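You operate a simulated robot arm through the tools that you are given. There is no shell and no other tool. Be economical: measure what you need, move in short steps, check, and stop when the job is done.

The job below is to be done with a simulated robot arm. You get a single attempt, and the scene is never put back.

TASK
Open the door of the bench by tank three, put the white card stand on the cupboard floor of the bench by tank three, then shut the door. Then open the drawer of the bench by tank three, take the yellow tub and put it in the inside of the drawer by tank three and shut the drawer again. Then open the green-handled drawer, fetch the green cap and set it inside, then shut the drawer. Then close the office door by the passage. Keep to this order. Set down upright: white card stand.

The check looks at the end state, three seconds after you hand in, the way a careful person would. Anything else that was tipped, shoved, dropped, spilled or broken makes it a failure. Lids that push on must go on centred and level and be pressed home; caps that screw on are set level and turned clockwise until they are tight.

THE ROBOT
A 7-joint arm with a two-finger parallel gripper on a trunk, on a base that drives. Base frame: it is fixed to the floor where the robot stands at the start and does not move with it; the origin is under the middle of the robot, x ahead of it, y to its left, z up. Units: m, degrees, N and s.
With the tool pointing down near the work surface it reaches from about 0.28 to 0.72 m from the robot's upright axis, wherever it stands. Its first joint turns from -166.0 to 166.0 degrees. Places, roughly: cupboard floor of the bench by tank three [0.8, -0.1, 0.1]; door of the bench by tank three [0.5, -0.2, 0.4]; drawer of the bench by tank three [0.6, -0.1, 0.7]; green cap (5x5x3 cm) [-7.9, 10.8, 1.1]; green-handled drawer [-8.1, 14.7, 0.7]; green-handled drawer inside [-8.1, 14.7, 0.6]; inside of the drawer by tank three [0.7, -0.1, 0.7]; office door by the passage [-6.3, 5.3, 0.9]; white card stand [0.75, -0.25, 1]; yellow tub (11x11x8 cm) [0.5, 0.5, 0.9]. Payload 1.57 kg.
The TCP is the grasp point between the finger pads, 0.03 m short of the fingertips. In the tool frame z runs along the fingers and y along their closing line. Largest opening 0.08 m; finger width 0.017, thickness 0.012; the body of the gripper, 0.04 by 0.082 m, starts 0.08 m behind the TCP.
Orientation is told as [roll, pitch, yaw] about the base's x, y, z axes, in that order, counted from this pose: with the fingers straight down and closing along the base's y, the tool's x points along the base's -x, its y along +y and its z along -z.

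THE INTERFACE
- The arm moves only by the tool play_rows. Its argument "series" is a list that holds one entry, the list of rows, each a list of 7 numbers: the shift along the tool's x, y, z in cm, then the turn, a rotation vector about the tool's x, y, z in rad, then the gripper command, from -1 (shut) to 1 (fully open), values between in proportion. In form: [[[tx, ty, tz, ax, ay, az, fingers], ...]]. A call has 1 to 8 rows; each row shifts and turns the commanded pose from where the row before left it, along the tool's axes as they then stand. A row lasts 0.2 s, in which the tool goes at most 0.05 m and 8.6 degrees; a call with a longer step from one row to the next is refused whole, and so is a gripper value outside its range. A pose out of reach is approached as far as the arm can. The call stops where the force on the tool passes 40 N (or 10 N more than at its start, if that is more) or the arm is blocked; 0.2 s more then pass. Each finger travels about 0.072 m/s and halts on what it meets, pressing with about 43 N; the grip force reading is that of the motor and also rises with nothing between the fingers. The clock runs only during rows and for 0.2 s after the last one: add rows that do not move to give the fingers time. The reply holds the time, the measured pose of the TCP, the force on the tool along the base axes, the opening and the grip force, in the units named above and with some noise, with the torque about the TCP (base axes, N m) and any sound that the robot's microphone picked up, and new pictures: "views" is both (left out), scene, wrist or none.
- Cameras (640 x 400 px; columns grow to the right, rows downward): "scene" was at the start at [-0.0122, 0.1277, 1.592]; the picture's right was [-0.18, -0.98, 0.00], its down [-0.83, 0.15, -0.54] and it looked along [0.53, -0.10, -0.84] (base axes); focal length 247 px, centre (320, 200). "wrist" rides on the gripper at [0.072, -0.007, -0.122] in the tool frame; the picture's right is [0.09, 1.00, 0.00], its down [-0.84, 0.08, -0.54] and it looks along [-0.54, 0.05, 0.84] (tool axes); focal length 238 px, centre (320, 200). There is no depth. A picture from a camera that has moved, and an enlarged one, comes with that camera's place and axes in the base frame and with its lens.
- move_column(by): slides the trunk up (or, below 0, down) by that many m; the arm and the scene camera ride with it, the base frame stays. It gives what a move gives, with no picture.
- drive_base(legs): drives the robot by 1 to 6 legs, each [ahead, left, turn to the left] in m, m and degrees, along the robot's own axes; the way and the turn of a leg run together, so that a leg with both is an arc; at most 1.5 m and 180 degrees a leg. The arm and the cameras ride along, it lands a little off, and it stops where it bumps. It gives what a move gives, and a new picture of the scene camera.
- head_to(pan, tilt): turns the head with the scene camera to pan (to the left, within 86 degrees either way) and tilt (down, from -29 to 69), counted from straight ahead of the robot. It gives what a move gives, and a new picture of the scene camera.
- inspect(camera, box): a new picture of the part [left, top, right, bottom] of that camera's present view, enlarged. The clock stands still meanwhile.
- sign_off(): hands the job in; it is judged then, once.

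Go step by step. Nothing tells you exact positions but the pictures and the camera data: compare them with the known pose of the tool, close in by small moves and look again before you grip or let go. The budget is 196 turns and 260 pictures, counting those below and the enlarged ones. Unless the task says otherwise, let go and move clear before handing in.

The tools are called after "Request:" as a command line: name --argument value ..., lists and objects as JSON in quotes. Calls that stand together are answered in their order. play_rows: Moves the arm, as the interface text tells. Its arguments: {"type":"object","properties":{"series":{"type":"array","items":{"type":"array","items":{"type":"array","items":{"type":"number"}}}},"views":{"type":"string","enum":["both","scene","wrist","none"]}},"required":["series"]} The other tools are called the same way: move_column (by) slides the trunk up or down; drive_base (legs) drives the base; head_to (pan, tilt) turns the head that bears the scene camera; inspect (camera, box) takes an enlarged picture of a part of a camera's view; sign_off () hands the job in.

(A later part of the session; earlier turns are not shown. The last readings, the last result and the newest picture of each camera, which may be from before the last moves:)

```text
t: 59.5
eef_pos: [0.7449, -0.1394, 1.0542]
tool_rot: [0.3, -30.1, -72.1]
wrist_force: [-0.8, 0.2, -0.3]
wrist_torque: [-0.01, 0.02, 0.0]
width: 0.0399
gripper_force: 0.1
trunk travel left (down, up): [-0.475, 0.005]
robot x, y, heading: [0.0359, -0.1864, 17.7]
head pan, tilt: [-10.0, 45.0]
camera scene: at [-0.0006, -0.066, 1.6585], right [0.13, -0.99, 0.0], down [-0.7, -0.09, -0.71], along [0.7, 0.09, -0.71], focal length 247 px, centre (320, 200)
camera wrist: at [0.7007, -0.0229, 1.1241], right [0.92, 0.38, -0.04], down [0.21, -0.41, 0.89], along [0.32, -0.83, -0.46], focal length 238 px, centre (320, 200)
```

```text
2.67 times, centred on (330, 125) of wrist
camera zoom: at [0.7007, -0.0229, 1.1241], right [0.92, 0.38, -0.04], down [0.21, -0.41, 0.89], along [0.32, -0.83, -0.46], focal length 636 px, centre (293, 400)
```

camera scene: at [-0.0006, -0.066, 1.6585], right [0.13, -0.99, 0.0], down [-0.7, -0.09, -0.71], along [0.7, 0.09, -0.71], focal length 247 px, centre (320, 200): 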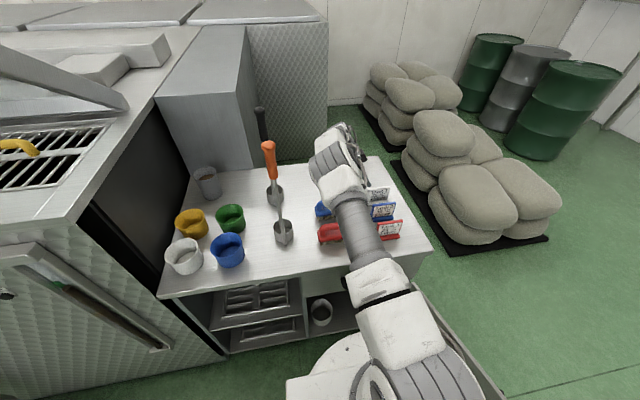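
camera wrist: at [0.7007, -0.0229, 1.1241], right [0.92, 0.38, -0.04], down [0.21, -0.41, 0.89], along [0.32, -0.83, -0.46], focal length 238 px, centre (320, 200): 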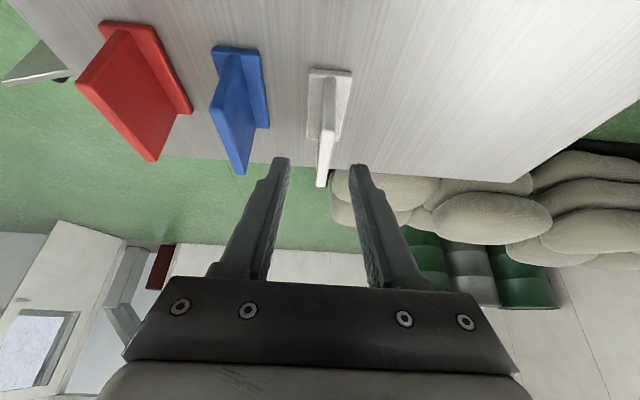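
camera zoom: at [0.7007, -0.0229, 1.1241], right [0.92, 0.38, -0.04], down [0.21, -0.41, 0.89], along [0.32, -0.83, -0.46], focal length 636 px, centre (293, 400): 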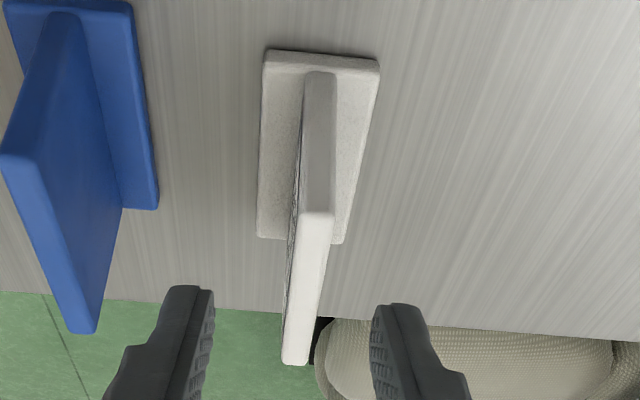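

Plate runs (0.763,-0.170)→(0.794,-0.263), top z 0.971. I advance along the tool axis and stop before gripping.

Request:
play_rows --series '[[[0, 0.4, 2, 0, 0, 0, 0], [-0.2, 0.4, 2.5, 0, 0, 0, 0], [0, 0, 2.5, 0, 0, 0, 0], [0, 0, 2.5, 0, 0, 0, 0], [0, 0, 2, 0, 0, 0, 0], [0, 0, 0, 0, 0, 0, 0]]]'

```text
t: 60.9
eef_pos: [0.7726, -0.1957, 0.9601]
tool_rot: [0.3, -30.0, -72.1]
wrist_force: [-1.4, 0.6, -0.3]
wrist_torque: [-0.01, 0.02, 0.05]
width: 0.0399
gripper_force: 0.1
trunk travel left (down, up): [-0.475, 0.005]
robot x, y, heading: [0.0403, -0.1853, 17.7]
head pan, tilt: [-10.0, 45.0]
camera scene: at [-0.0006, -0.0661, 1.6584], right [0.13, -0.99, 0.0], down [-0.7, -0.09, -0.71], along [0.7, 0.09, -0.71], focal length 247 px, centre (320, 200)
camera wrist: at [0.7281, -0.0796, 1.0303], right [0.92, 0.38, -0.04], down [0.21, -0.41, 0.89], along [0.32, -0.83, -0.46], focal length 238 px, centre (320, 200)
```

scene: 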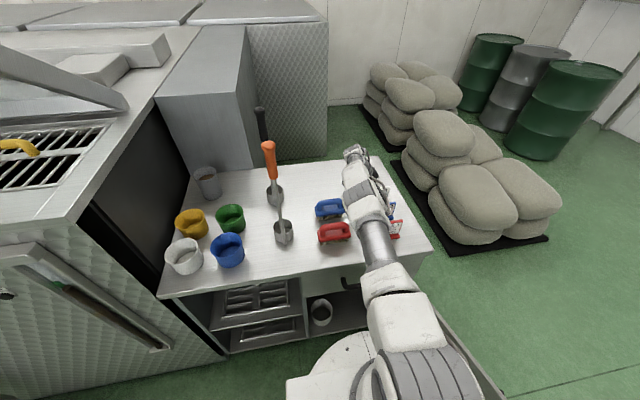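
wrist: 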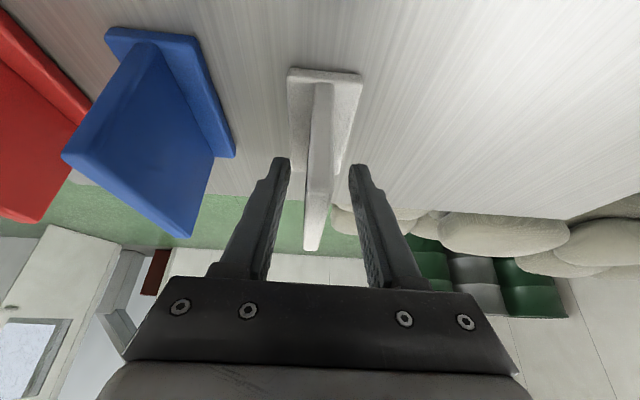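

Plate is between the pads. I go 1.2 cm further, grip, then lift straight up.

Request:
play_rows --series '[[[0, 0, 1.2, 0, 0, 0, 0], [0, 0, 0, 0, 0, 0, -1], [0, 0, 0, 0, 0, 0, -1], [0, 0, 0, 0, 0, 0, -1], [0, 0, 0, 0, 0, 0, -1]]]' --views "none"

Request:
play_rows --series '[[[-1.0, 0, -1.73, 0, 0, 0, -1], [-1.0, 0, -1.73, 0, 0, 0, -1], [-1.5, 0, -2.6, 0, 0, 0, -1], [-2, 0, -3.46, 0, 0, 0, -1], [-2, 0, -3.46, 0, 0, 0, -1]]]'

```text
t: 62.1
eef_pos: [0.774, -0.2013, 0.9505]
tool_rot: [0.5, -30.0, -72.2]
wrist_force: [-0.5, 1.0, 2.0]
wrist_torque: [-0.02, 0.1, 0.04]
width: 0.0118
gripper_force: 29.3
trunk travel left (down, up): [-0.475, 0.005]
robot x, y, heading: [0.0384, -0.1858, 17.5]
head pan, tilt: [-10.0, 45.0]
```

```text
t: 63.3
eef_pos: [0.7742, -0.1993, 1.0981]
tool_rot: [0.3, -30.0, -72.1]
wrist_force: [-0.8, -0.2, -1.3]
wrist_torque: [0.0, -0.03, -0.01]
width: 0.0112
gripper_force: 29.0
trunk travel left (down, up): [-0.475, 0.005]
robot x, y, heading: [0.039, -0.1875, 17.6]
head pan, tilt: [-10.0, 45.0]
camera scene: at [-0.0009, -0.0661, 1.6584], right [0.13, -0.99, 0.0], down [-0.7, -0.09, -0.71], along [0.7, 0.09, -0.71], focal length 247 px, centre (320, 200)
camera wrist: at [0.7296, -0.083, 1.1686], right [0.92, 0.38, -0.04], down [0.21, -0.41, 0.89], along [0.32, -0.83, -0.46], focal length 238 px, centre (320, 200)
```

scene: 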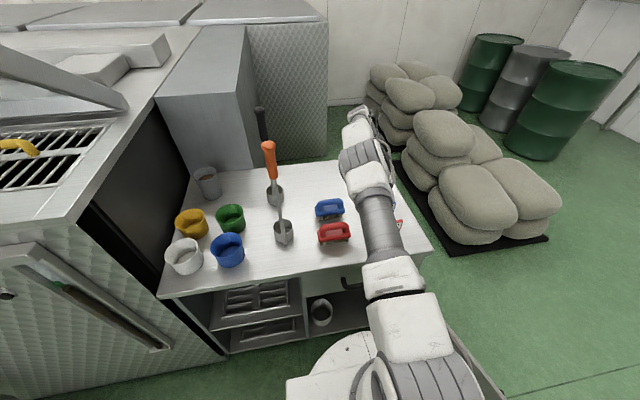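
wrist: 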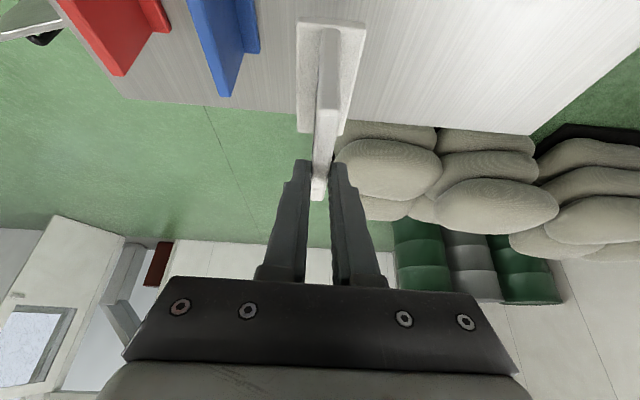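

The stand is lifted and held firmly. I back the base away over clear floor.

Request:
drive_base --legs '[[-0.42, 0, 0]]'

Request:
play_rows --series '[[[0, -2.5, 0, -0.0714, 0, -0.1237, -1], [0, -2.5, 0, -0.0714, 0, -0.1237, -1], [0, -2, 0, -0.0714, 0, -0.1237, -1], [0, -2, 0, -0.0714, 0, -0.1237, -1], [0, -2, 0, -0.0714, 0, -0.1237, -1], [0, 0, 0, -0.0714, 0, -0.1237, -1], [0, 0, 0, -0.0714, 0, -0.1237, -1], [0, 0, 0, -0.0714, 0, -0.1237, -1]]]' --views "scene"

```text
t: 66.7
eef_pos: [0.3553, -0.3426, 1.0991]
tool_rot: [0.3, -30.0, -73.4]
wrist_force: [0.0, 0.4, 0.0]
wrist_torque: [0.01, 0.0, -0.02]
width: 0.0112
gripper_force: 29.0
trunk travel left (down, up): [-0.475, 0.005]
robot x, y, heading: [-0.3824, -0.3152, 16.4]
head pan, tilt: [-10.0, 45.0]
camera scene: at [-0.4165, -0.194, 1.6584], right [0.11, -0.99, 0.0], down [-0.7, -0.08, -0.71], along [0.7, 0.08, -0.71], focal length 247 px, centre (320, 200)
```

scene: 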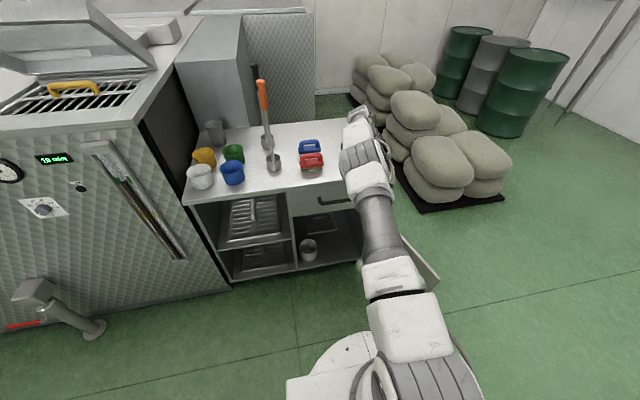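

```text
t: 68.5
eef_pos: [0.2644, -0.3992, 1.0991]
tool_rot: [0.2, -30.3, -7.6]
wrist_force: [-0.1, -0.8, -0.2]
wrist_torque: [0.01, 0.01, 0.01]
width: 0.0108
gripper_force: 29.3
trunk travel left (down, up): [-0.475, 0.005]
robot x, y, heading: [-0.3783, -0.3192, 16.6]
head pan, tilt: [-10.0, 45.0]
camera scene: at [-0.4165, -0.1944, 1.6585], right [0.11, -0.99, 0.0], down [-0.7, -0.08, -0.71], along [0.7, 0.08, -0.71], focal length 247 px, centre (320, 200)
```

scene: 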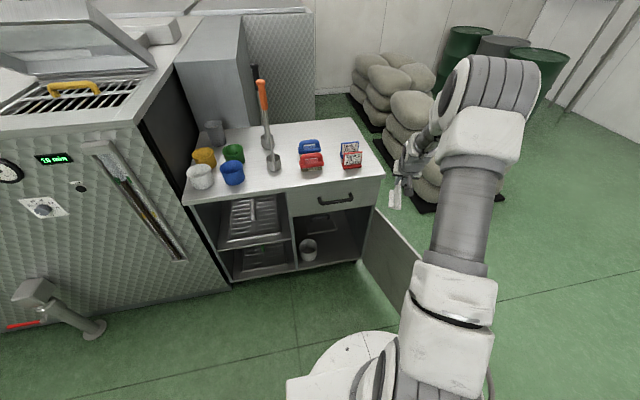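

I finish the turn to face into the cupboard, shift left clear of the door, and lower the trunk.

Request:
play_rows --series '[[[0, 2, 0, -0.0735, 0, -0.1273, -1], [0, 2, 0, -0.0735, 0, -0.1273, -1], [0, 2, 0, -0.0735, 0, -0.1273, -1], [0, 3, 0, 0, 0, 0, -1], [0, 2, 0, 0, 0, 0, -1], [0, 0, 0, 0, 0, 0, -1]]]' --views "none"

Request:
move_column --by -0.475

Request:
inspect --camera "wrist" --box '[0, 0, 640, 400]'

Request:
inspect --camera "scene" --box '[160, 100, 640, 400]'

```text
t: 69.9
eef_pos: [0.2488, -0.2913, 1.098]
tool_rot: [0.0, -30.3, 17.7]
wrist_force: [0.2, 0.3, -0.5]
wrist_torque: [-0.01, -0.04, -0.02]
width: 0.0111
gripper_force: 28.7
trunk travel left (down, up): [-0.475, 0.005]
robot x, y, heading: [-0.3801, -0.3156, 16.9]
head pan, tilt: [-10.0, 45.0]
```

```text
refused: -0.475 is not a number from -0.4 to 0.4
```

```text
1.00 times, centred on (320, 200) of wrist (not enlarged: the box is as wide or as high as the picture)
camera zoom: at [0.1338, -0.336, 1.1673], right [-0.38, 0.93, -0.05], down [0.41, 0.21, 0.89], along [0.83, 0.32, -0.45], focal length 238 px, centre (320, 200)
```

zoom: 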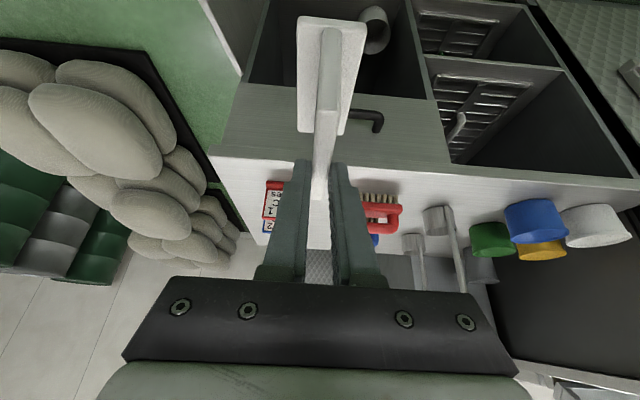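

```text
1.33 times, centred on (400, 250) of scene
camera zoom: at [-0.4164, -0.1941, 1.6584], right [0.11, -0.99, 0.0], down [-0.7, -0.08, -0.71], along [0.7, 0.08, -0.71], focal length 330 px, centre (213, 133)
```

zoom: 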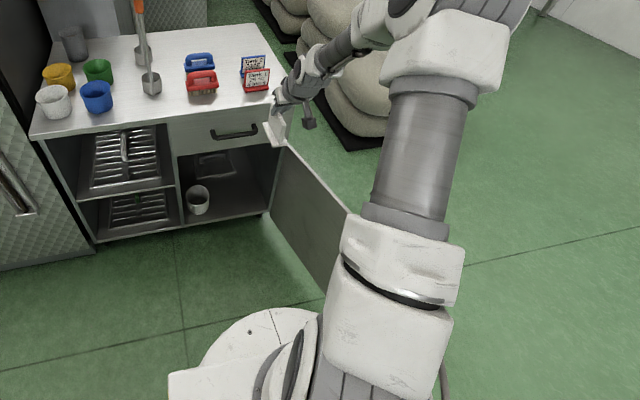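

Good clearance; I lower in two steps, then test how low the arm goes.

Request:
move_column --by -0.4

Request:
move_column --by -0.07

Request:
play_rows --series '[[[2, 0, 3.46, 0, 0, 0, -1], [2, 0, 3.46, 0, 0, 0, -1], [2, 0, 3.46, 0, 0, 0, -1], [2, 0, 3.46, 0, 0, 0, -1], [0, 0, 0, 0, 0, 0, -1]]]'

```text
t: 73.7
eef_pos: [0.2487, -0.294, 0.6991]
tool_rot: [0.0, -30.4, 17.6]
wrist_force: [-1.5, 1.4, -0.2]
wrist_torque: [-0.02, 0.02, -0.02]
width: 0.0108
gripper_force: 28.9
trunk travel left (down, up): [-0.075, 0.405]
robot x, y, heading: [-0.3788, -0.3172, 16.2]
head pan, tilt: [-10.0, 45.0]
```

```text
t: 74.8
eef_pos: [0.2497, -0.2934, 0.6283]
tool_rot: [-0.1, -30.3, 17.7]
wrist_force: [0.5, 0.2, -0.9]
wrist_torque: [0.02, -0.01, 0.03]
width: 0.011
gripper_force: 28.6
trunk travel left (down, up): [-0.005, 0.475]
robot x, y, heading: [-0.3793, -0.3144, 16.6]
head pan, tilt: [-10.0, 45.0]
```

```text
t: 76.0
eef_pos: [0.2483, -0.2941, 0.4675]
tool_rot: [0.0, -30.3, 17.5]
wrist_force: [-0.8, 0.0, -1.6]
wrist_torque: [-0.03, -0.02, -0.01]
width: 0.011
gripper_force: 28.5
trunk travel left (down, up): [-0.005, 0.475]
robot x, y, heading: [-0.383, -0.3164, 16.5]
head pan, tilt: [-10.0, 45.0]
camera scene: at [-0.4164, -0.194, 1.1884], right [0.11, -0.99, 0.0], down [-0.7, -0.08, -0.71], along [0.7, 0.08, -0.71], focal length 247 px, centre (320, 200)
camera wrist: at [0.1327, -0.3374, 0.5366], right [-0.38, 0.93, -0.05], down [0.4, 0.21, 0.89], along [0.83, 0.32, -0.45], focal length 238 px, centre (320, 200)
```

scene: 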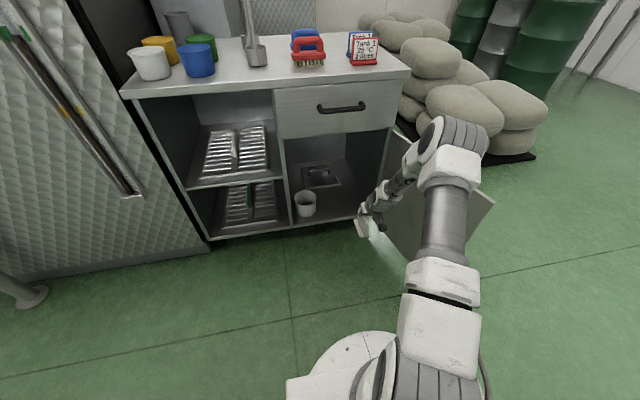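
wrist: 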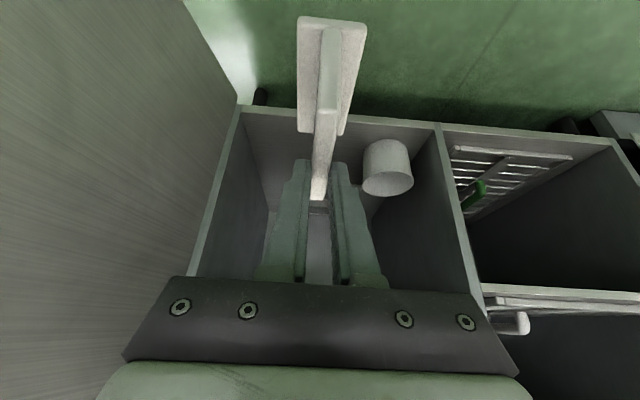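

The arm gets low easily. The cupboard floor edge is near z 0.13–0.15; I'll go down to a TCP height of 0.25 before entering.

Request:
play_rows --series '[[[2.2, 0, 3.81, 0, 0, 0, -1], [2.2, 0, 3.81, 0, 0, 0, -1], [2.2, 0, 3.81, 0, 0, 0, -1], [2.2, 0, 3.81, 0, 0, 0, -1], [2.1, 0, 3.63, 0, 0, 0, -1], [0, 0, 0, 0, 0, 0, -1]]]'

```text
t: 77.4
eef_pos: [0.2532, -0.2925, 0.2498]
tool_rot: [-0.1, -30.3, 17.7]
wrist_force: [0.4, 0.8, -0.8]
wrist_torque: [0.01, 0.04, -0.02]
width: 0.0113
gripper_force: 28.9
trunk travel left (down, up): [-0.005, 0.475]
robot x, y, heading: [-0.3816, -0.319, 16.4]
head pan, tilt: [-10.0, 45.0]
camera scene: at [-0.4164, -0.194, 1.1884], right [0.11, -0.99, 0.0], down [-0.7, -0.08, -0.71], along [0.7, 0.08, -0.71], focal length 247 px, centre (320, 200)
camera wrist: at [0.1372, -0.3352, 0.3195], right [-0.38, 0.93, -0.05], down [0.41, 0.21, 0.89], along [0.83, 0.32, -0.45], focal length 238 px, centre (320, 200)
```

scene: 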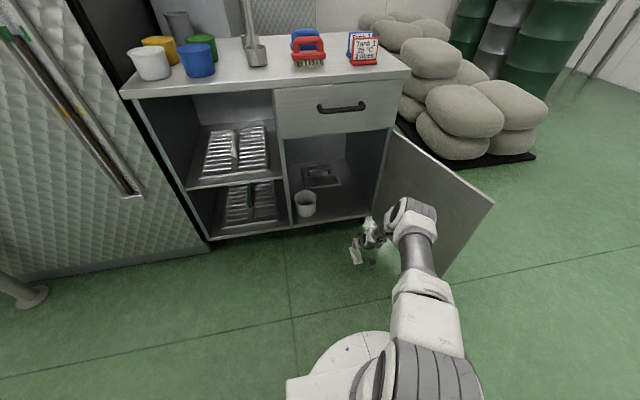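
wrist: 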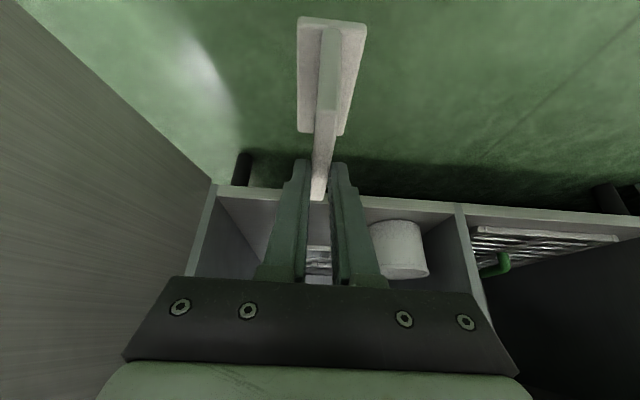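

Floor top is about z 0.13 and the stand's foot is at about 0.19. I drive in slowly toward the cupboard.

Request:
drive_base --legs '[[0.15, 0.005, 0], [0.13, 0.005, 0]]'

Request:
inspect --camera "wrist" --box '[0, 0, 640, 400]'

```text
t: 80.1
eef_pos: [0.5159, -0.2006, 0.2507]
tool_rot: [0.0, -30.3, 17.8]
wrist_force: [-0.1, 0.4, -1.0]
wrist_torque: [0.0, 0.0, -0.01]
width: 0.0113
gripper_force: 29.4
trunk travel left (down, up): [-0.005, 0.475]
robot x, y, heading: [-0.1175, -0.2256, 16.9]
head pan, tilt: [-10.0, 45.0]
camera scene: at [-0.1535, -0.1052, 1.1884], right [0.12, -0.99, 0.0], down [-0.7, -0.08, -0.71], along [0.7, 0.08, -0.71], focal length 247 px, centre (320, 200)
```

scene: 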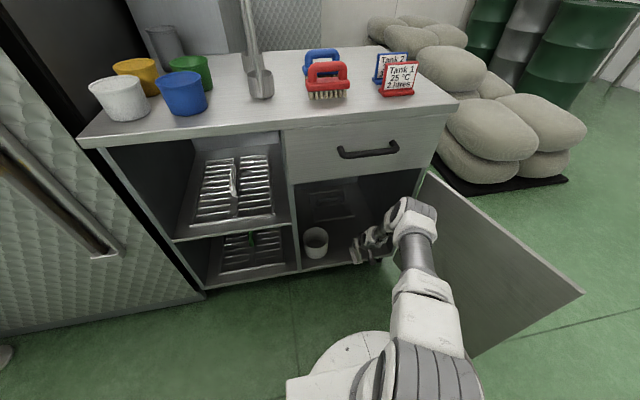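

```text
1.00 times, centred on (320, 200) of wrist (not enlarged: the box is as wide or as high as the picture)
camera zoom: at [0.4007, -0.2441, 0.3198], right [-0.38, 0.92, -0.05], down [0.4, 0.21, 0.89], along [0.83, 0.32, -0.45], focal length 238 px, centre (320, 200)
```

zoom: 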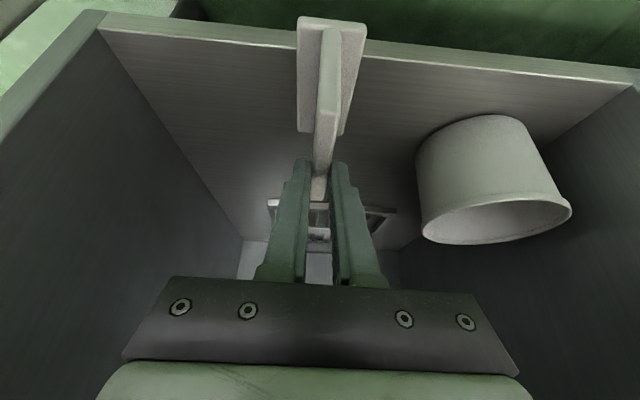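

The stand is at the cupboard mouth with good clearance from the cup. A bit further in, then I lower until it touches.

Request:
drive_base --legs '[[0.1, 0, 0]]'

Request:
play_rows --series '[[[1.0, 0, 1.73, 0, 0, 0, -1], [1.0, 0, 1.73, 0, 0, 0, -1], [0.25, 0, 0.43, 0, 0, 0, -1], [0, 0, 0, 0, 0, 0, -1]]]'

```text
t: 81.4
eef_pos: [0.6146, -0.1701, 0.2507]
tool_rot: [0.1, -30.3, 17.9]
wrist_force: [-1.0, 0.5, -1.0]
wrist_torque: [-0.02, 0.02, -0.03]
width: 0.0111
gripper_force: 29.2
trunk travel left (down, up): [-0.005, 0.475]
robot x, y, heading: [-0.0168, -0.1961, 16.9]
head pan, tilt: [-10.0, 45.0]
camera scene: at [-0.055, -0.0755, 1.1884], right [0.12, -0.99, 0.0], down [-0.7, -0.08, -0.71], along [0.7, 0.08, -0.71], focal length 247 px, centre (320, 200)
```

scene: 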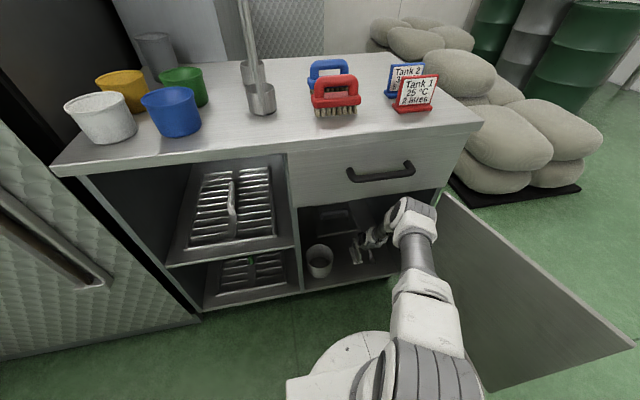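

```text
t: 82.4
eef_pos: [0.6155, -0.1707, 0.2091]
tool_rot: [-0.2, -30.9, 18.0]
wrist_force: [8.7, 0.1, 23.2]
wrist_torque: [0.1, -0.4, -0.06]
width: 0.0111
gripper_force: 28.9
trunk travel left (down, up): [-0.005, 0.475]
robot x, y, heading: [-0.0198, -0.194, 16.6]
head pan, tilt: [-10.0, 45.0]
camera scene: at [-0.0565, -0.0756, 1.1884], right [0.12, -0.99, 0.0], down [-0.7, -0.08, -0.71], along [0.7, 0.08, -0.71], focal length 247 px, centre (320, 200)
camera wrist: at [0.4999, -0.2144, 0.2774], right [-0.38, 0.92, -0.05], down [0.4, 0.21, 0.89], along [0.84, 0.32, -0.45], focal length 238 px, centre (320, 200)
```

scene: 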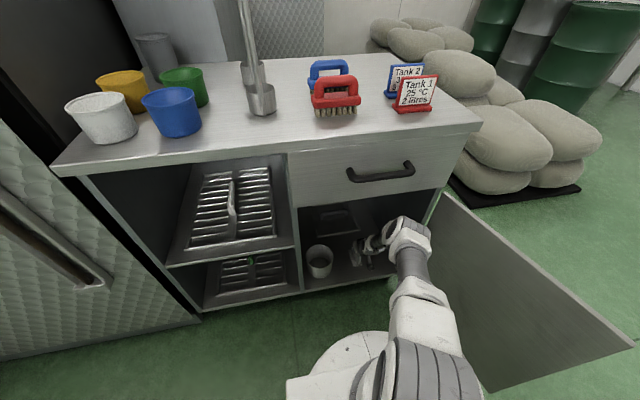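
wrist: 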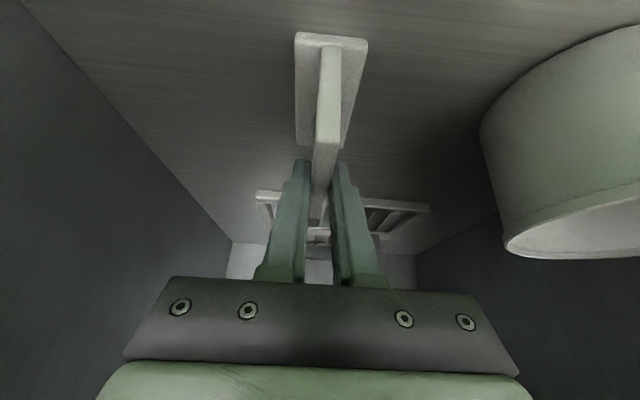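

The foot is touching the floor (23 N upward). I ease up slightly, open, and look.

Request:
play_rows --series '[[[-0.12, 0, -0.2, 0, 0, 0, -1], [0, 0, 0, 0, 0, 0, -0.5], [0, 0, 0, 0, 0, 0, -0.2], [0, 0, 0, 0, 0, 0, 0], [0, 0, 0, 0, 0, 0, 0]]]' --views "wrist"

```text
t: 83.6
eef_pos: [0.6127, -0.1702, 0.2078]
tool_rot: [0.0, -30.2, 18.0]
wrist_force: [-0.1, -0.7, 0.1]
wrist_torque: [-0.03, -0.01, 0.0]
width: 0.0403
gripper_force: 0.2
trunk travel left (down, up): [-0.005, 0.475]
robot x, y, heading: [-0.0163, -0.1959, 16.8]
head pan, tilt: [-10.0, 45.0]
camera wrist: at [0.4977, -0.2134, 0.277], right [-0.38, 0.92, -0.05], down [0.4, 0.21, 0.89], along [0.83, 0.32, -0.45], focal length 238 px, centre (320, 200)
```

wrist: 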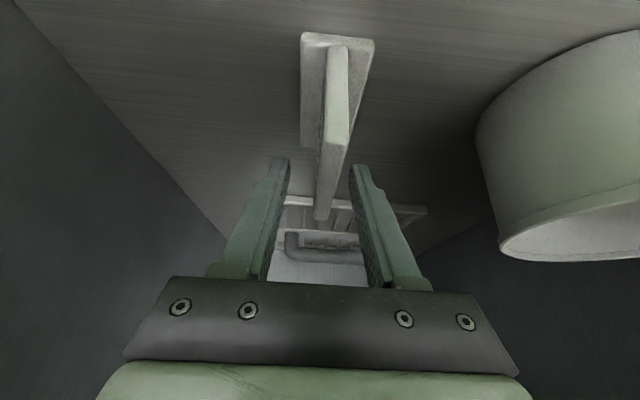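

It stands upright and free of the fingers. I withdraw along the tool axis and drive back out.

Request:
play_rows --series '[[[0, 0, -2, 0, 0, 0, 0], [0, 0, -2.5, 0, 0, 0, 0], [0, 0, -3, 0, 0, 0, 0], [0, 0, -3, 0, 0, 0, 0], [0, 0, 0, 0, 0, 0, 0]]]' --views "wrist"

Request:
drive_base --legs '[[-0.38, 0.06, 0]]'

```text
t: 84.8
eef_pos: [0.5625, -0.1872, 0.2993]
tool_rot: [0.0, -30.3, 17.8]
wrist_force: [0.6, -0.2, -0.3]
wrist_torque: [-0.01, -0.01, 0.01]
width: 0.0401
gripper_force: 0.1
trunk travel left (down, up): [-0.005, 0.475]
robot x, y, heading: [-0.0191, -0.1961, 17.0]
head pan, tilt: [-10.0, 45.0]
camera wrist: at [0.4473, -0.2308, 0.369], right [-0.38, 0.92, -0.05], down [0.4, 0.21, 0.89], along [0.83, 0.32, -0.45], focal length 238 px, centre (320, 200)
```

wrist: 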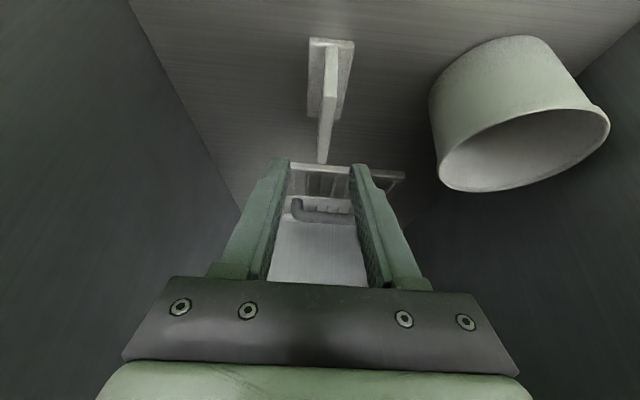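

```text
t: 87.8
eef_pos: [0.1874, -0.2394, 0.2997]
tool_rot: [0.0, -30.4, 17.6]
wrist_force: [-0.8, 0.1, 0.9]
wrist_torque: [0.02, -0.02, 0.0]
width: 0.04
gripper_force: 0.1
trunk travel left (down, up): [-0.005, 0.475]
robot x, y, heading: [-0.3947, -0.2451, 16.5]
head pan, tilt: [-10.0, 45.0]
camera scene: at [-0.4311, -0.1246, 1.1884], right [0.11, -0.99, 0.0], down [-0.7, -0.08, -0.71], along [0.7, 0.08, -0.71], focal length 247 px, centre (320, 200)
```

scene: 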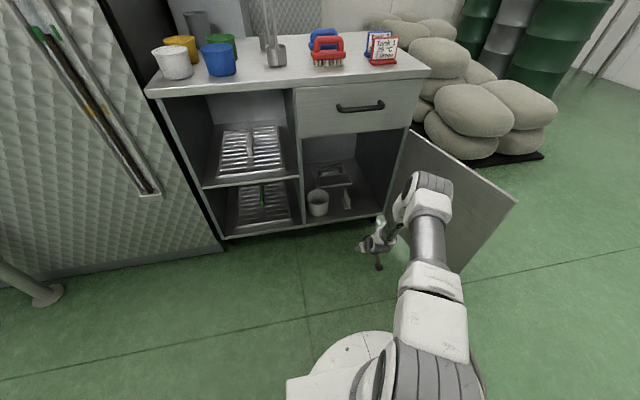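

The stand sits upright in the cupboard. To shut the door I'll raise the arm over it, move right, and push its outer face.

Request:
move_column --by 0.4

Request:
play_rows --series '[[[-2, 0, -3.46, 0, 0.131, 0, -1], [-1.5, 0, -3.6, 0, 0.131, 0, -1], [-1, 0, -3.8, 0, 0.131, 0, -1], [0, 0, -4, 0, 0.131, 0, -1], [0, 0, -1, 0, 0, 0, -1]]]' --views "none"

Request:
drive_base --legs '[[0, -0.32, 0]]'

```text
t: 91.7
eef_pos: [0.1858, -0.2384, 0.6992]
tool_rot: [0.0, -30.4, 17.5]
wrist_force: [0.1, 0.2, 0.8]
wrist_torque: [-0.02, -0.01, -0.01]
width: 0.0401
gripper_force: 0.0
trunk travel left (down, up): [-0.405, 0.075]
robot x, y, heading: [-0.3945, -0.2449, 16.5]
head pan, tilt: [-10.0, 45.0]
```

```text
t: 92.9
eef_pos: [0.1798, -0.2384, 0.8676]
tool_rot: [0.0, -0.2, 17.6]
wrist_force: [1.1, -0.2, -0.2]
wrist_torque: [0.01, -0.01, 0.0]
width: 0.0
gripper_force: 21.6
trunk travel left (down, up): [-0.405, 0.075]
robot x, y, heading: [-0.3994, -0.2464, 16.5]
head pan, tilt: [-10.0, 45.0]
```

```text
t: 95.8
eef_pos: [0.2703, -0.5312, 0.8687]
tool_rot: [0.0, -0.2, 18.4]
wrist_force: [-0.3, -0.1, -1.1]
wrist_torque: [-0.01, -0.02, -0.01]
width: 0.0
gripper_force: 21.6
trunk travel left (down, up): [-0.405, 0.075]
robot x, y, heading: [-0.3026, -0.5457, 17.2]
head pan, tilt: [-10.0, 45.0]
camera scene: at [-0.3414, -0.4252, 1.5884], right [0.13, -0.99, 0.0], down [-0.7, -0.09, -0.71], along [0.7, 0.09, -0.71], focal length 247 px, centre (320, 200)
```

scene: 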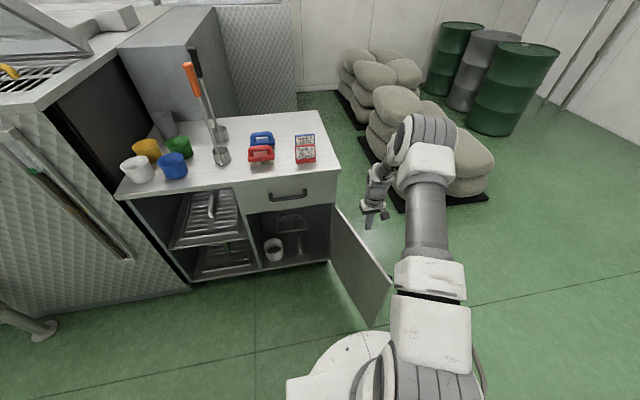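

I shift to the door's outer side, lower beside it, then sweep it toward closed.

Request:
play_rows --series '[[[0, -4.25, 0, 0, 0, 0, -1], [0, -4.25, 0, 0, 0, 0, -1], [0, -4.25, 0, 0, 0, 0, -1], [0, -4.25, 0, 0, 0, 0, -1], [0, 0, 0, 0, 0, 0, -1]]]' --views "scene"

Request:
move_column --by -0.3

Request:
play_rows --series '[[[0.5, 4.2, 0, 0, 0, 0, -1], [0.5, 4.2, 0, 0, 0, 0, -1], [0.5, 4.2, 0, 0, 0, 0, -1], [0.5, 4.2, 0, 0, 0, 0, -1], [0.5, 4.2, 0, 0, 0, 0, -1], [-0.67, 3.8, 0, 0, 0, 0, -1], [-0.67, 3.8, 0, 0, 0, 0, -1], [-0.67, 3.8, 0, 0, 0, 0, -1]]]' --views "scene"

```text
t: 97.0
eef_pos: [0.3228, -0.6963, 0.869]
tool_rot: [0.0, -0.2, 18.3]
wrist_force: [-0.1, 0.0, 0.2]
wrist_torque: [-0.01, 0.01, 0.01]
width: 0.0001
gripper_force: 21.4
trunk travel left (down, up): [-0.405, 0.075]
robot x, y, heading: [-0.3013, -0.5437, 17.4]
head pan, tilt: [-10.0, 45.0]
camera scene: at [-0.3414, -0.4253, 1.5885], right [0.13, -0.99, 0.0], down [-0.7, -0.09, -0.71], along [0.7, 0.09, -0.71], focal length 247 px, centre (320, 200)
```

scene: 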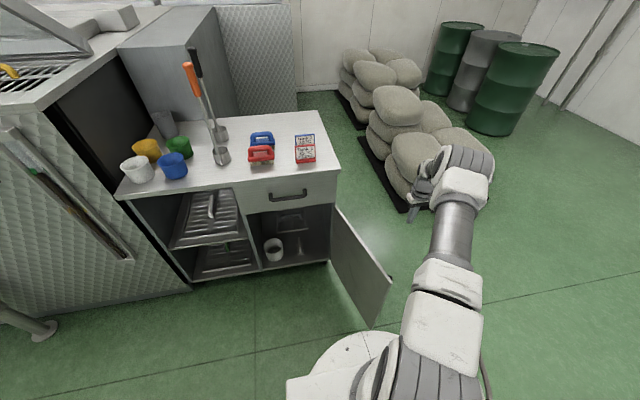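

```text
t: 100.0
eef_pos: [0.3232, -0.6945, 0.5682]
tool_rot: [0.0, -0.2, 18.2]
wrist_force: [0.8, 1.1, 0.6]
wrist_torque: [0.01, 0.0, -0.01]
width: 0.0
gripper_force: 21.3
trunk travel left (down, up): [-0.105, 0.375]
robot x, y, heading: [-0.3053, -0.5457, 17.5]
head pan, tilt: [-10.0, 45.0]
```

```text
t: 101.8
eef_pos: [0.2163, -0.3888, 0.57]
tool_rot: [0.0, -0.1, 18.3]
wrist_force: [-1.2, 0.0, 0.5]
wrist_torque: [0.02, -0.01, -0.01]
width: 0.0
gripper_force: 21.0
trunk travel left (down, up): [-0.105, 0.375]
robot x, y, heading: [-0.3039, -0.5433, 17.2]
head pan, tilt: [-10.0, 45.0]
camera scene: at [-0.3414, -0.4254, 1.2885], right [0.13, -0.99, 0.0], down [-0.7, -0.09, -0.71], along [0.7, 0.09, -0.71], focal length 247 px, centre (320, 200)
```

scene: 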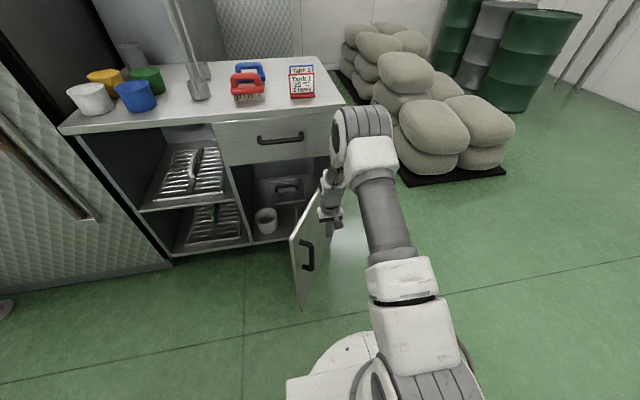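

The door follows well. I keep sweeping it toward closed.

Request:
play_rows --series '[[[-1.94, 3.3, 0, 0, 0, 0, -1], [-1.94, 3.3, 0, 0, 0, 0, -1], [-1.94, 3.3, 0, 0, 0, 0, -1], [-2.93, 2.47, 0, 0, 0, 0, -1], [-2.93, 2.47, 0, 0, 0, 0, -1], [-2.93, 2.47, 0, 0, 0, 0, -1]]]' --views "scene"

```text
t: 103.2
eef_pos: [0.3036, -0.18, 0.5689]
tool_rot: [0.0, -0.2, 18.2]
wrist_force: [0.5, 0.0, 0.2]
wrist_torque: [-0.03, -0.03, -0.03]
width: 0.0002
gripper_force: 21.4
trunk travel left (down, up): [-0.105, 0.375]
robot x, y, heading: [-0.3009, -0.5435, 17.3]
head pan, tilt: [-10.0, 45.0]
camera scene: at [-0.3421, -0.4256, 1.2886], right [0.13, -0.99, 0.0], down [-0.7, -0.09, -0.71], along [0.7, 0.09, -0.71], focal length 247 px, centre (320, 200)
```

scene: 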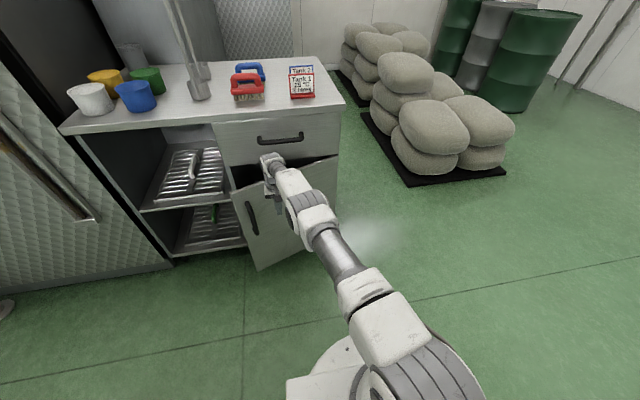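

Nearly there. I use the base to push ahead 10 cm.

Request:
drive_base --legs '[[0.1, 0, 0]]'

Request:
play_rows --series '[[[3, 0, 0, 0, 0, 0, -1], [3, -3, 0, 0, 0, 0, -1], [0, 0, 0, 0, 0, 0, -1]]]' --views "none"

Request:
drive_base --legs '[[0, 0.18, 0]]'

```text
t: 104.6
eef_pos: [0.3913, -0.1557, 0.5673]
tool_rot: [0.0, -0.1, 18.1]
wrist_force: [0.0, 1.2, 0.0]
wrist_torque: [0.02, -0.04, -0.01]
width: 0.0
gripper_force: 21.5
trunk travel left (down, up): [-0.105, 0.375]
robot x, y, heading: [-0.214, -0.5205, 17.2]
head pan, tilt: [-10.0, 45.0]
stopped in leg 1: the robot was blocked; the commanded pose is now the measured one
camera scene: at [-0.2548, -0.4007, 1.2886], right [0.12, -0.99, 0.0], down [-0.7, -0.09, -0.71], along [0.71, 0.09, -0.7], focal length 247 px, centre (320, 200)
```

scene: 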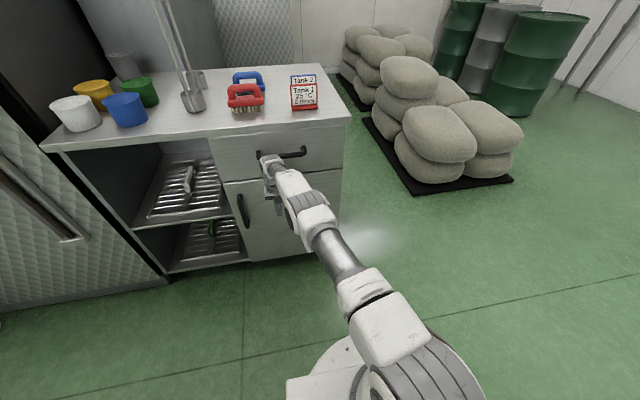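

```text
t: 105.4
eef_pos: [0.3408, -0.2003, 0.5625]
tool_rot: [-0.1, 0.5, 18.3]
wrist_force: [1.6, 0.4, 0.2]
wrist_torque: [-0.04, -0.02, -0.03]
width: 0.0
gripper_force: 21.5
trunk travel left (down, up): [-0.105, 0.375]
robot x, y, heading: [-0.2113, -0.515, 17.2]
head pan, tilt: [-10.0, 45.0]
```

```text
t: 107.4
eef_pos: [0.2918, -0.0338, 0.5622]
tool_rot: [-0.1, 0.5, 18.0]
wrist_force: [-0.5, 0.1, -0.3]
wrist_torque: [0.0, 0.01, -0.04]
width: 0.0
gripper_force: 21.4
trunk travel left (down, up): [-0.105, 0.375]
robot x, y, heading: [-0.2624, -0.3483, 16.8]
head pan, tilt: [-10.0, 45.0]
camera scene: at [-0.2999, -0.228, 1.2884], right [0.12, -0.99, 0.0], down [-0.7, -0.08, -0.71], along [0.7, 0.08, -0.71], focal length 247 px, centre (320, 200)
```

scene: 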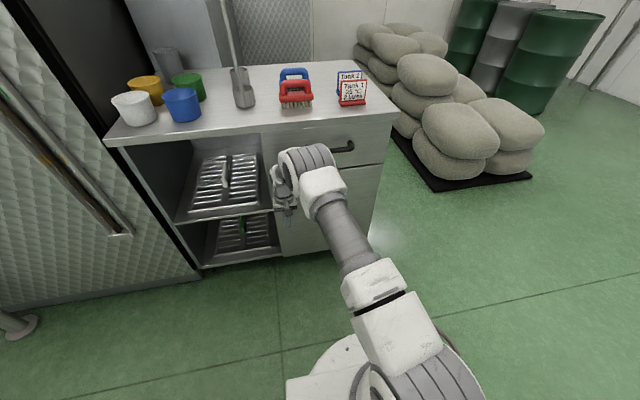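

The push was blocked, probably by the wrist near the drawer handle. I tilt the fingers forward so only they touch the door below it.

Request:
play_rows --series '[[[0, -2, 0, 0, -0.145, 0, -1], [0, -2, 0, 0, -0.145, 0, -1], [0, -2, 0, 0, -0.145, 0, -1], [0, -2, 0, 0, -0.145, 0, -1], [0, -2, 0, 0, -0.145, 0, -1], [0, -2, 0, 0, -0.145, 0, -1], [0, 0, 0, 0, -0.145, 0, -1], [0, 0, 0, 0, 0, 0, -1]]]'

```text
t: 109.2
eef_pos: [0.3284, -0.1477, 0.5632]
tool_rot: [-0.3, -57.7, 18.1]
wrist_force: [0.6, -0.4, 0.2]
wrist_torque: [-0.01, -0.01, 0.0]
width: 0.0
gripper_force: 20.8
trunk travel left (down, up): [-0.105, 0.375]
robot x, y, heading: [-0.2587, -0.3526, 16.9]
head pan, tilt: [-10.0, 45.0]
camera scene: at [-0.2999, -0.228, 1.2884], right [0.12, -0.99, 0.0], down [-0.7, -0.08, -0.71], along [0.7, 0.08, -0.71], focal length 247 px, centre (320, 200)
camera wrist: at [0.196, -0.1973, 0.5671], right [-0.35, 0.93, -0.08], down [-0.04, 0.07, 1.0], along [0.93, 0.36, 0.01], focal length 238 px, centre (320, 200)
```

scene: 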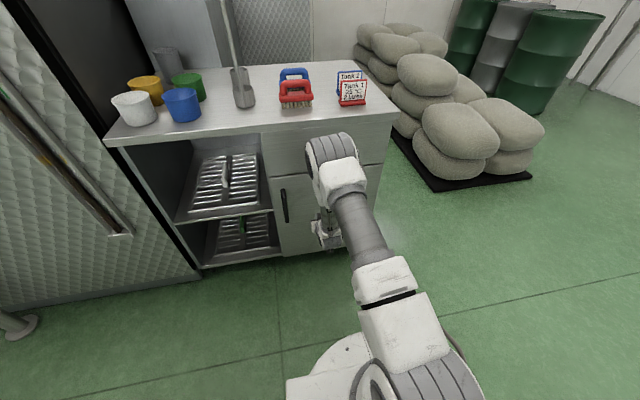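
wrist: 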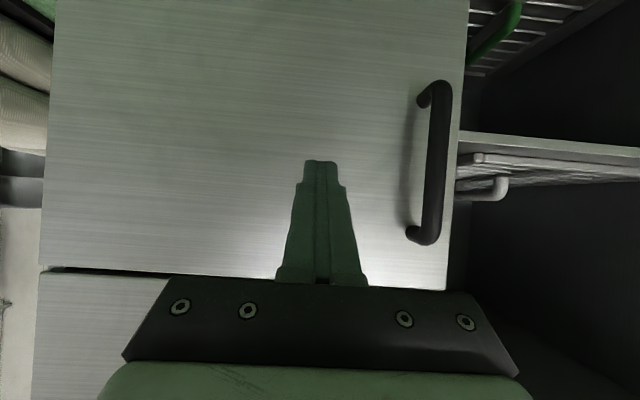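

The door is almost shut. I press it home gently with the fingertips.

Request:
play_rows --series '[[[-1.07, 0, 1.69, 0, 0, 0, -1], [-1.07, 0, 1.69, 0, 0, 0, -1], [-1.07, 0, 1.69, 0, 0, 0, -1], [-1.07, 0, 1.69, 0, 0, 0, -1], [-0.8, 0, 1.27, 0, 0, 0, -1], [-0.8, 0, 1.27, 0, 0, 0, -1], [-0.8, 0, 1.27, 0, 0, 0, -1]]]'

```text
t: 110.7
eef_pos: [0.4341, -0.1133, 0.5593]
tool_rot: [-0.2, -56.9, 18.2]
wrist_force: [-15.6, -4.5, 8.6]
wrist_torque: [-0.04, 0.15, 0.01]
width: 0.0
gripper_force: 21.0
trunk travel left (down, up): [-0.105, 0.375]
robot x, y, heading: [-0.265, -0.3509, 16.8]
head pan, tilt: [-10.0, 45.0]
stopped in row 7: the force on the tool passed its limit at 60 N (the readings are from after the stop); the commanded pose is now the measured one
camera scene: at [-0.3011, -0.2284, 1.2885], right [0.12, -0.99, 0.0], down [-0.7, -0.08, -0.71], along [0.7, 0.08, -0.71], focal length 247 px, centre (320, 200)
camera wrist: at [0.3006, -0.1625, 0.5653], right [-0.36, 0.93, -0.08], down [-0.02, 0.08, 1.0], along [0.93, 0.36, -0.01], focal length 238 px, centre (320, 200)
```

scene: 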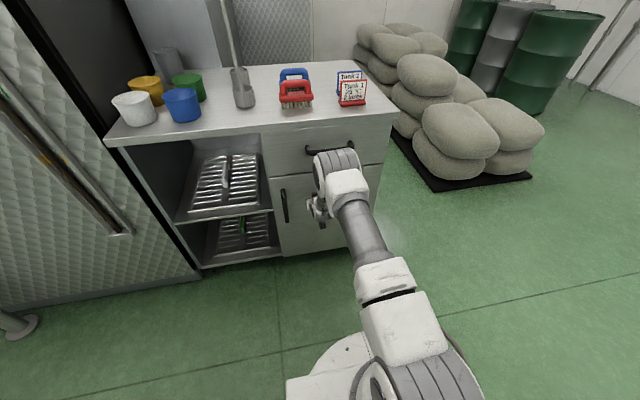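
wrist: 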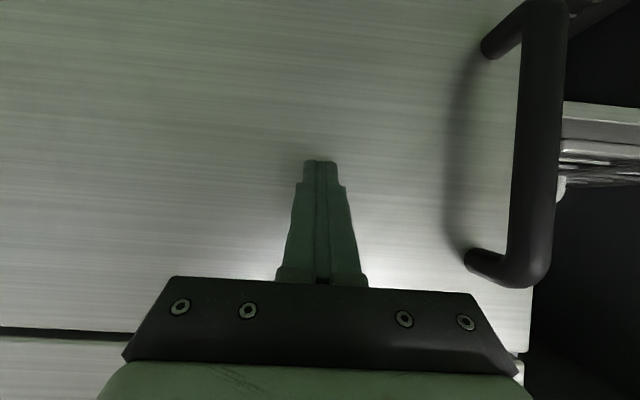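

The door is shut against its stop. Now I back off, raise the trunk, and roll the wrist so the fingers close vertically for the drawer handle.

Request:
play_rows --series '[[[2.14, 0, -3.38, 0, 0, 0, -1], [2.14, 0, -3.38, 0, 0, 0, -1], [2.14, 0, -3.38, 0, 0, 0, -1], [1.6, 0, -2.5, 0, 0, 0, 0.5], [0, 0, 0, 0, 0, 0.147, 0.5], [0, 0, 0, 0, 0, 0.147, 0.5], [0, 0, 0, 0, 0, 0.147, 0.5], [0, 0, 0, 0, 0, 0.147, 0.5]]]' --views "none"

Request:
move_column --by 0.25

Request:
play_rows --series '[[[0, 0, 0, 0, 0, 0.147, 0.5], [0, 0, 0, 0, 0, 0.147, 0.5], [0, 0, 0, 0, 0, 0.147, 0.5], [0, 0, 0, 0, 0, 0.147, 0.5], [0, 0, 0, 0, 0, 0.147, 0.5], [0, 0, 0, 0, 0, 0.147, 0.5], [0, 0, 0, 0, 0, 0.1, 0.5], [0, 0, 0, 0, 0, 0, 0.5]]]'

```text
t: 112.5
eef_pos: [0.2914, -0.1572, 0.5597]
tool_rot: [40.5, -44.4, -32.9]
wrist_force: [-0.2, -0.1, -0.9]
wrist_torque: [-0.02, 0.0, -0.02]
width: 0.0601
gripper_force: 0.0
trunk travel left (down, up): [-0.105, 0.375]
robot x, y, heading: [-0.262, -0.3468, 16.9]
head pan, tilt: [-10.0, 45.0]
```

```text
t: 115.1
eef_pos: [0.2926, -0.1585, 0.8103]
tool_rot: [40.4, -44.3, -32.7]
wrist_force: [0.6, 0.4, 0.5]
wrist_torque: [-0.03, 0.0, -0.01]
width: 0.0598
gripper_force: 0.1
trunk travel left (down, up): [-0.355, 0.125]
robot x, y, heading: [-0.2627, -0.3516, 16.8]
head pan, tilt: [-10.0, 45.0]
```

```text
t: 116.9
eef_pos: [0.2897, -0.1582, 0.8116]
tool_rot: [57.0, -0.1, -71.9]
wrist_force: [-0.1, -0.6, -0.5]
wrist_torque: [0.01, 0.0, 0.02]
width: 0.06
gripper_force: 0.1
trunk travel left (down, up): [-0.355, 0.125]
robot x, y, heading: [-0.2603, -0.3486, 16.9]
head pan, tilt: [-10.0, 45.0]
camera scene: at [-0.3001, -0.2281, 1.5384], right [0.12, -0.99, 0.0], down [-0.7, -0.08, -0.71], along [0.7, 0.08, -0.71], focal length 247 px, centre (320, 200)
camera wrist: at [0.1677, -0.1226, 0.872], right [0.49, 0.26, 0.83], down [-0.13, -0.92, 0.36], along [0.86, -0.29, -0.42], focal length 238 px, centre (320, 200)
```

scene: 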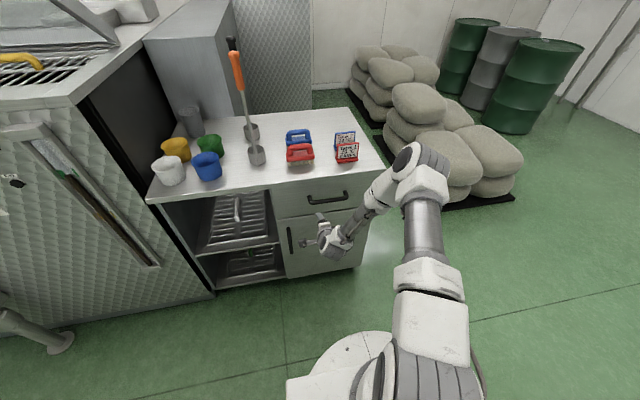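
wrist: 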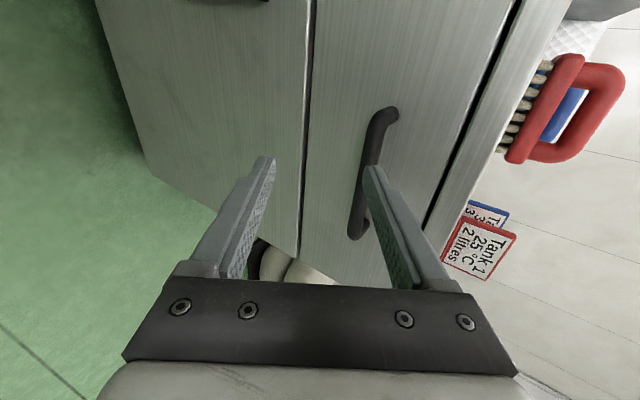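

The door is flush. The drawer handle bar runs near (0.425,-0.165,0.797); I level the tool and line up with it.

Request:
play_rows --series '[[[-1.2, 0, 0, -0.145, 0, 0, 0.5], [-1.2, 0, 0, -0.145, 0, 0, 0.5], [-1.2, 0, 0, -0.145, 0, 0, 0.5], [-1.2, 0, 0, -0.145, 0, 0, 0.5], [0, -1.5, 3, 0, 0, 0, 0.5], [0, 0, 3, 0, 0, 0, 0.5], [0, 0, 0, 0, 0, 0, 0.5]]]' --views "wrist"

```text
t: 118.5
eef_pos: [0.364, -0.1853, 0.7965]
tool_rot: [90.3, -0.1, -72.0]
wrist_force: [0.1, 0.3, 0.3]
wrist_torque: [-0.01, 0.03, 0.0]
width: 0.0601
gripper_force: 0.1
trunk travel left (down, up): [-0.355, 0.125]
robot x, y, heading: [-0.2613, -0.3509, 16.6]
head pan, tilt: [-10.0, 45.0]
camera wrist: at [0.2271, -0.1537, 0.7891], right [-0.03, 0.09, 1.0], down [-0.26, -0.96, 0.08], along [0.97, -0.25, 0.06], focal length 238 px, centre (320, 200)
```

wrist: 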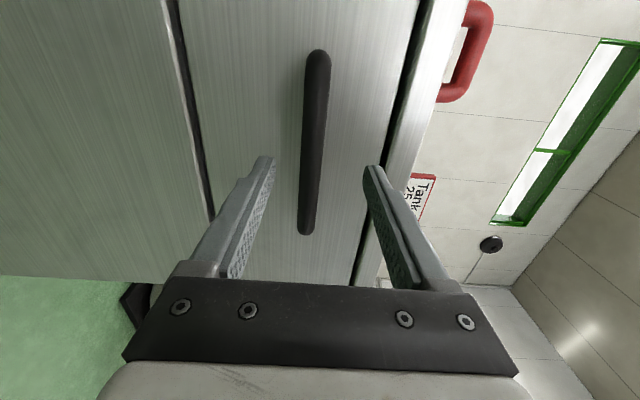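

Aligned with the bar. I advance and close on it.

Request:
play_rows --series '[[[0, -0.4, 2.5, 0, 0, 0, 0.5], [0, 0, 2.5, 0, 0, 0, 0.5], [0, 0, 0, 0, 0, 0, 0.5], [0, 0, 0, 0, 0, 0, -1], [0, 0, 0, 0, 0, 0, -1], [0, 0, 0, 0, 0, 0, -1], [0, 0, 0, 0, 0, 0, -1]]]' --views "wrist"

```text
t: 120.1
eef_pos: [0.4096, -0.1694, 0.7902]
tool_rot: [90.0, 0.0, -72.0]
wrist_force: [-0.9, -0.2, -5.9]
wrist_torque: [0.1, 0.2, -0.07]
width: 0.0196
gripper_force: 33.8
trunk travel left (down, up): [-0.355, 0.125]
robot x, y, heading: [-0.2638, -0.3513, 17.0]
head pan, tilt: [-10.0, 45.0]
camera wrist: at [0.2721, -0.1392, 0.783], right [-0.03, 0.09, 1.0], down [-0.26, -0.96, 0.08], along [0.97, -0.25, 0.05], focal length 238 px, centre (320, 200)
```

wrist: 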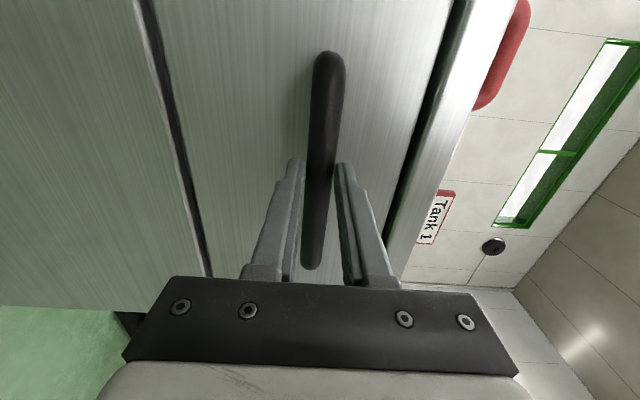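

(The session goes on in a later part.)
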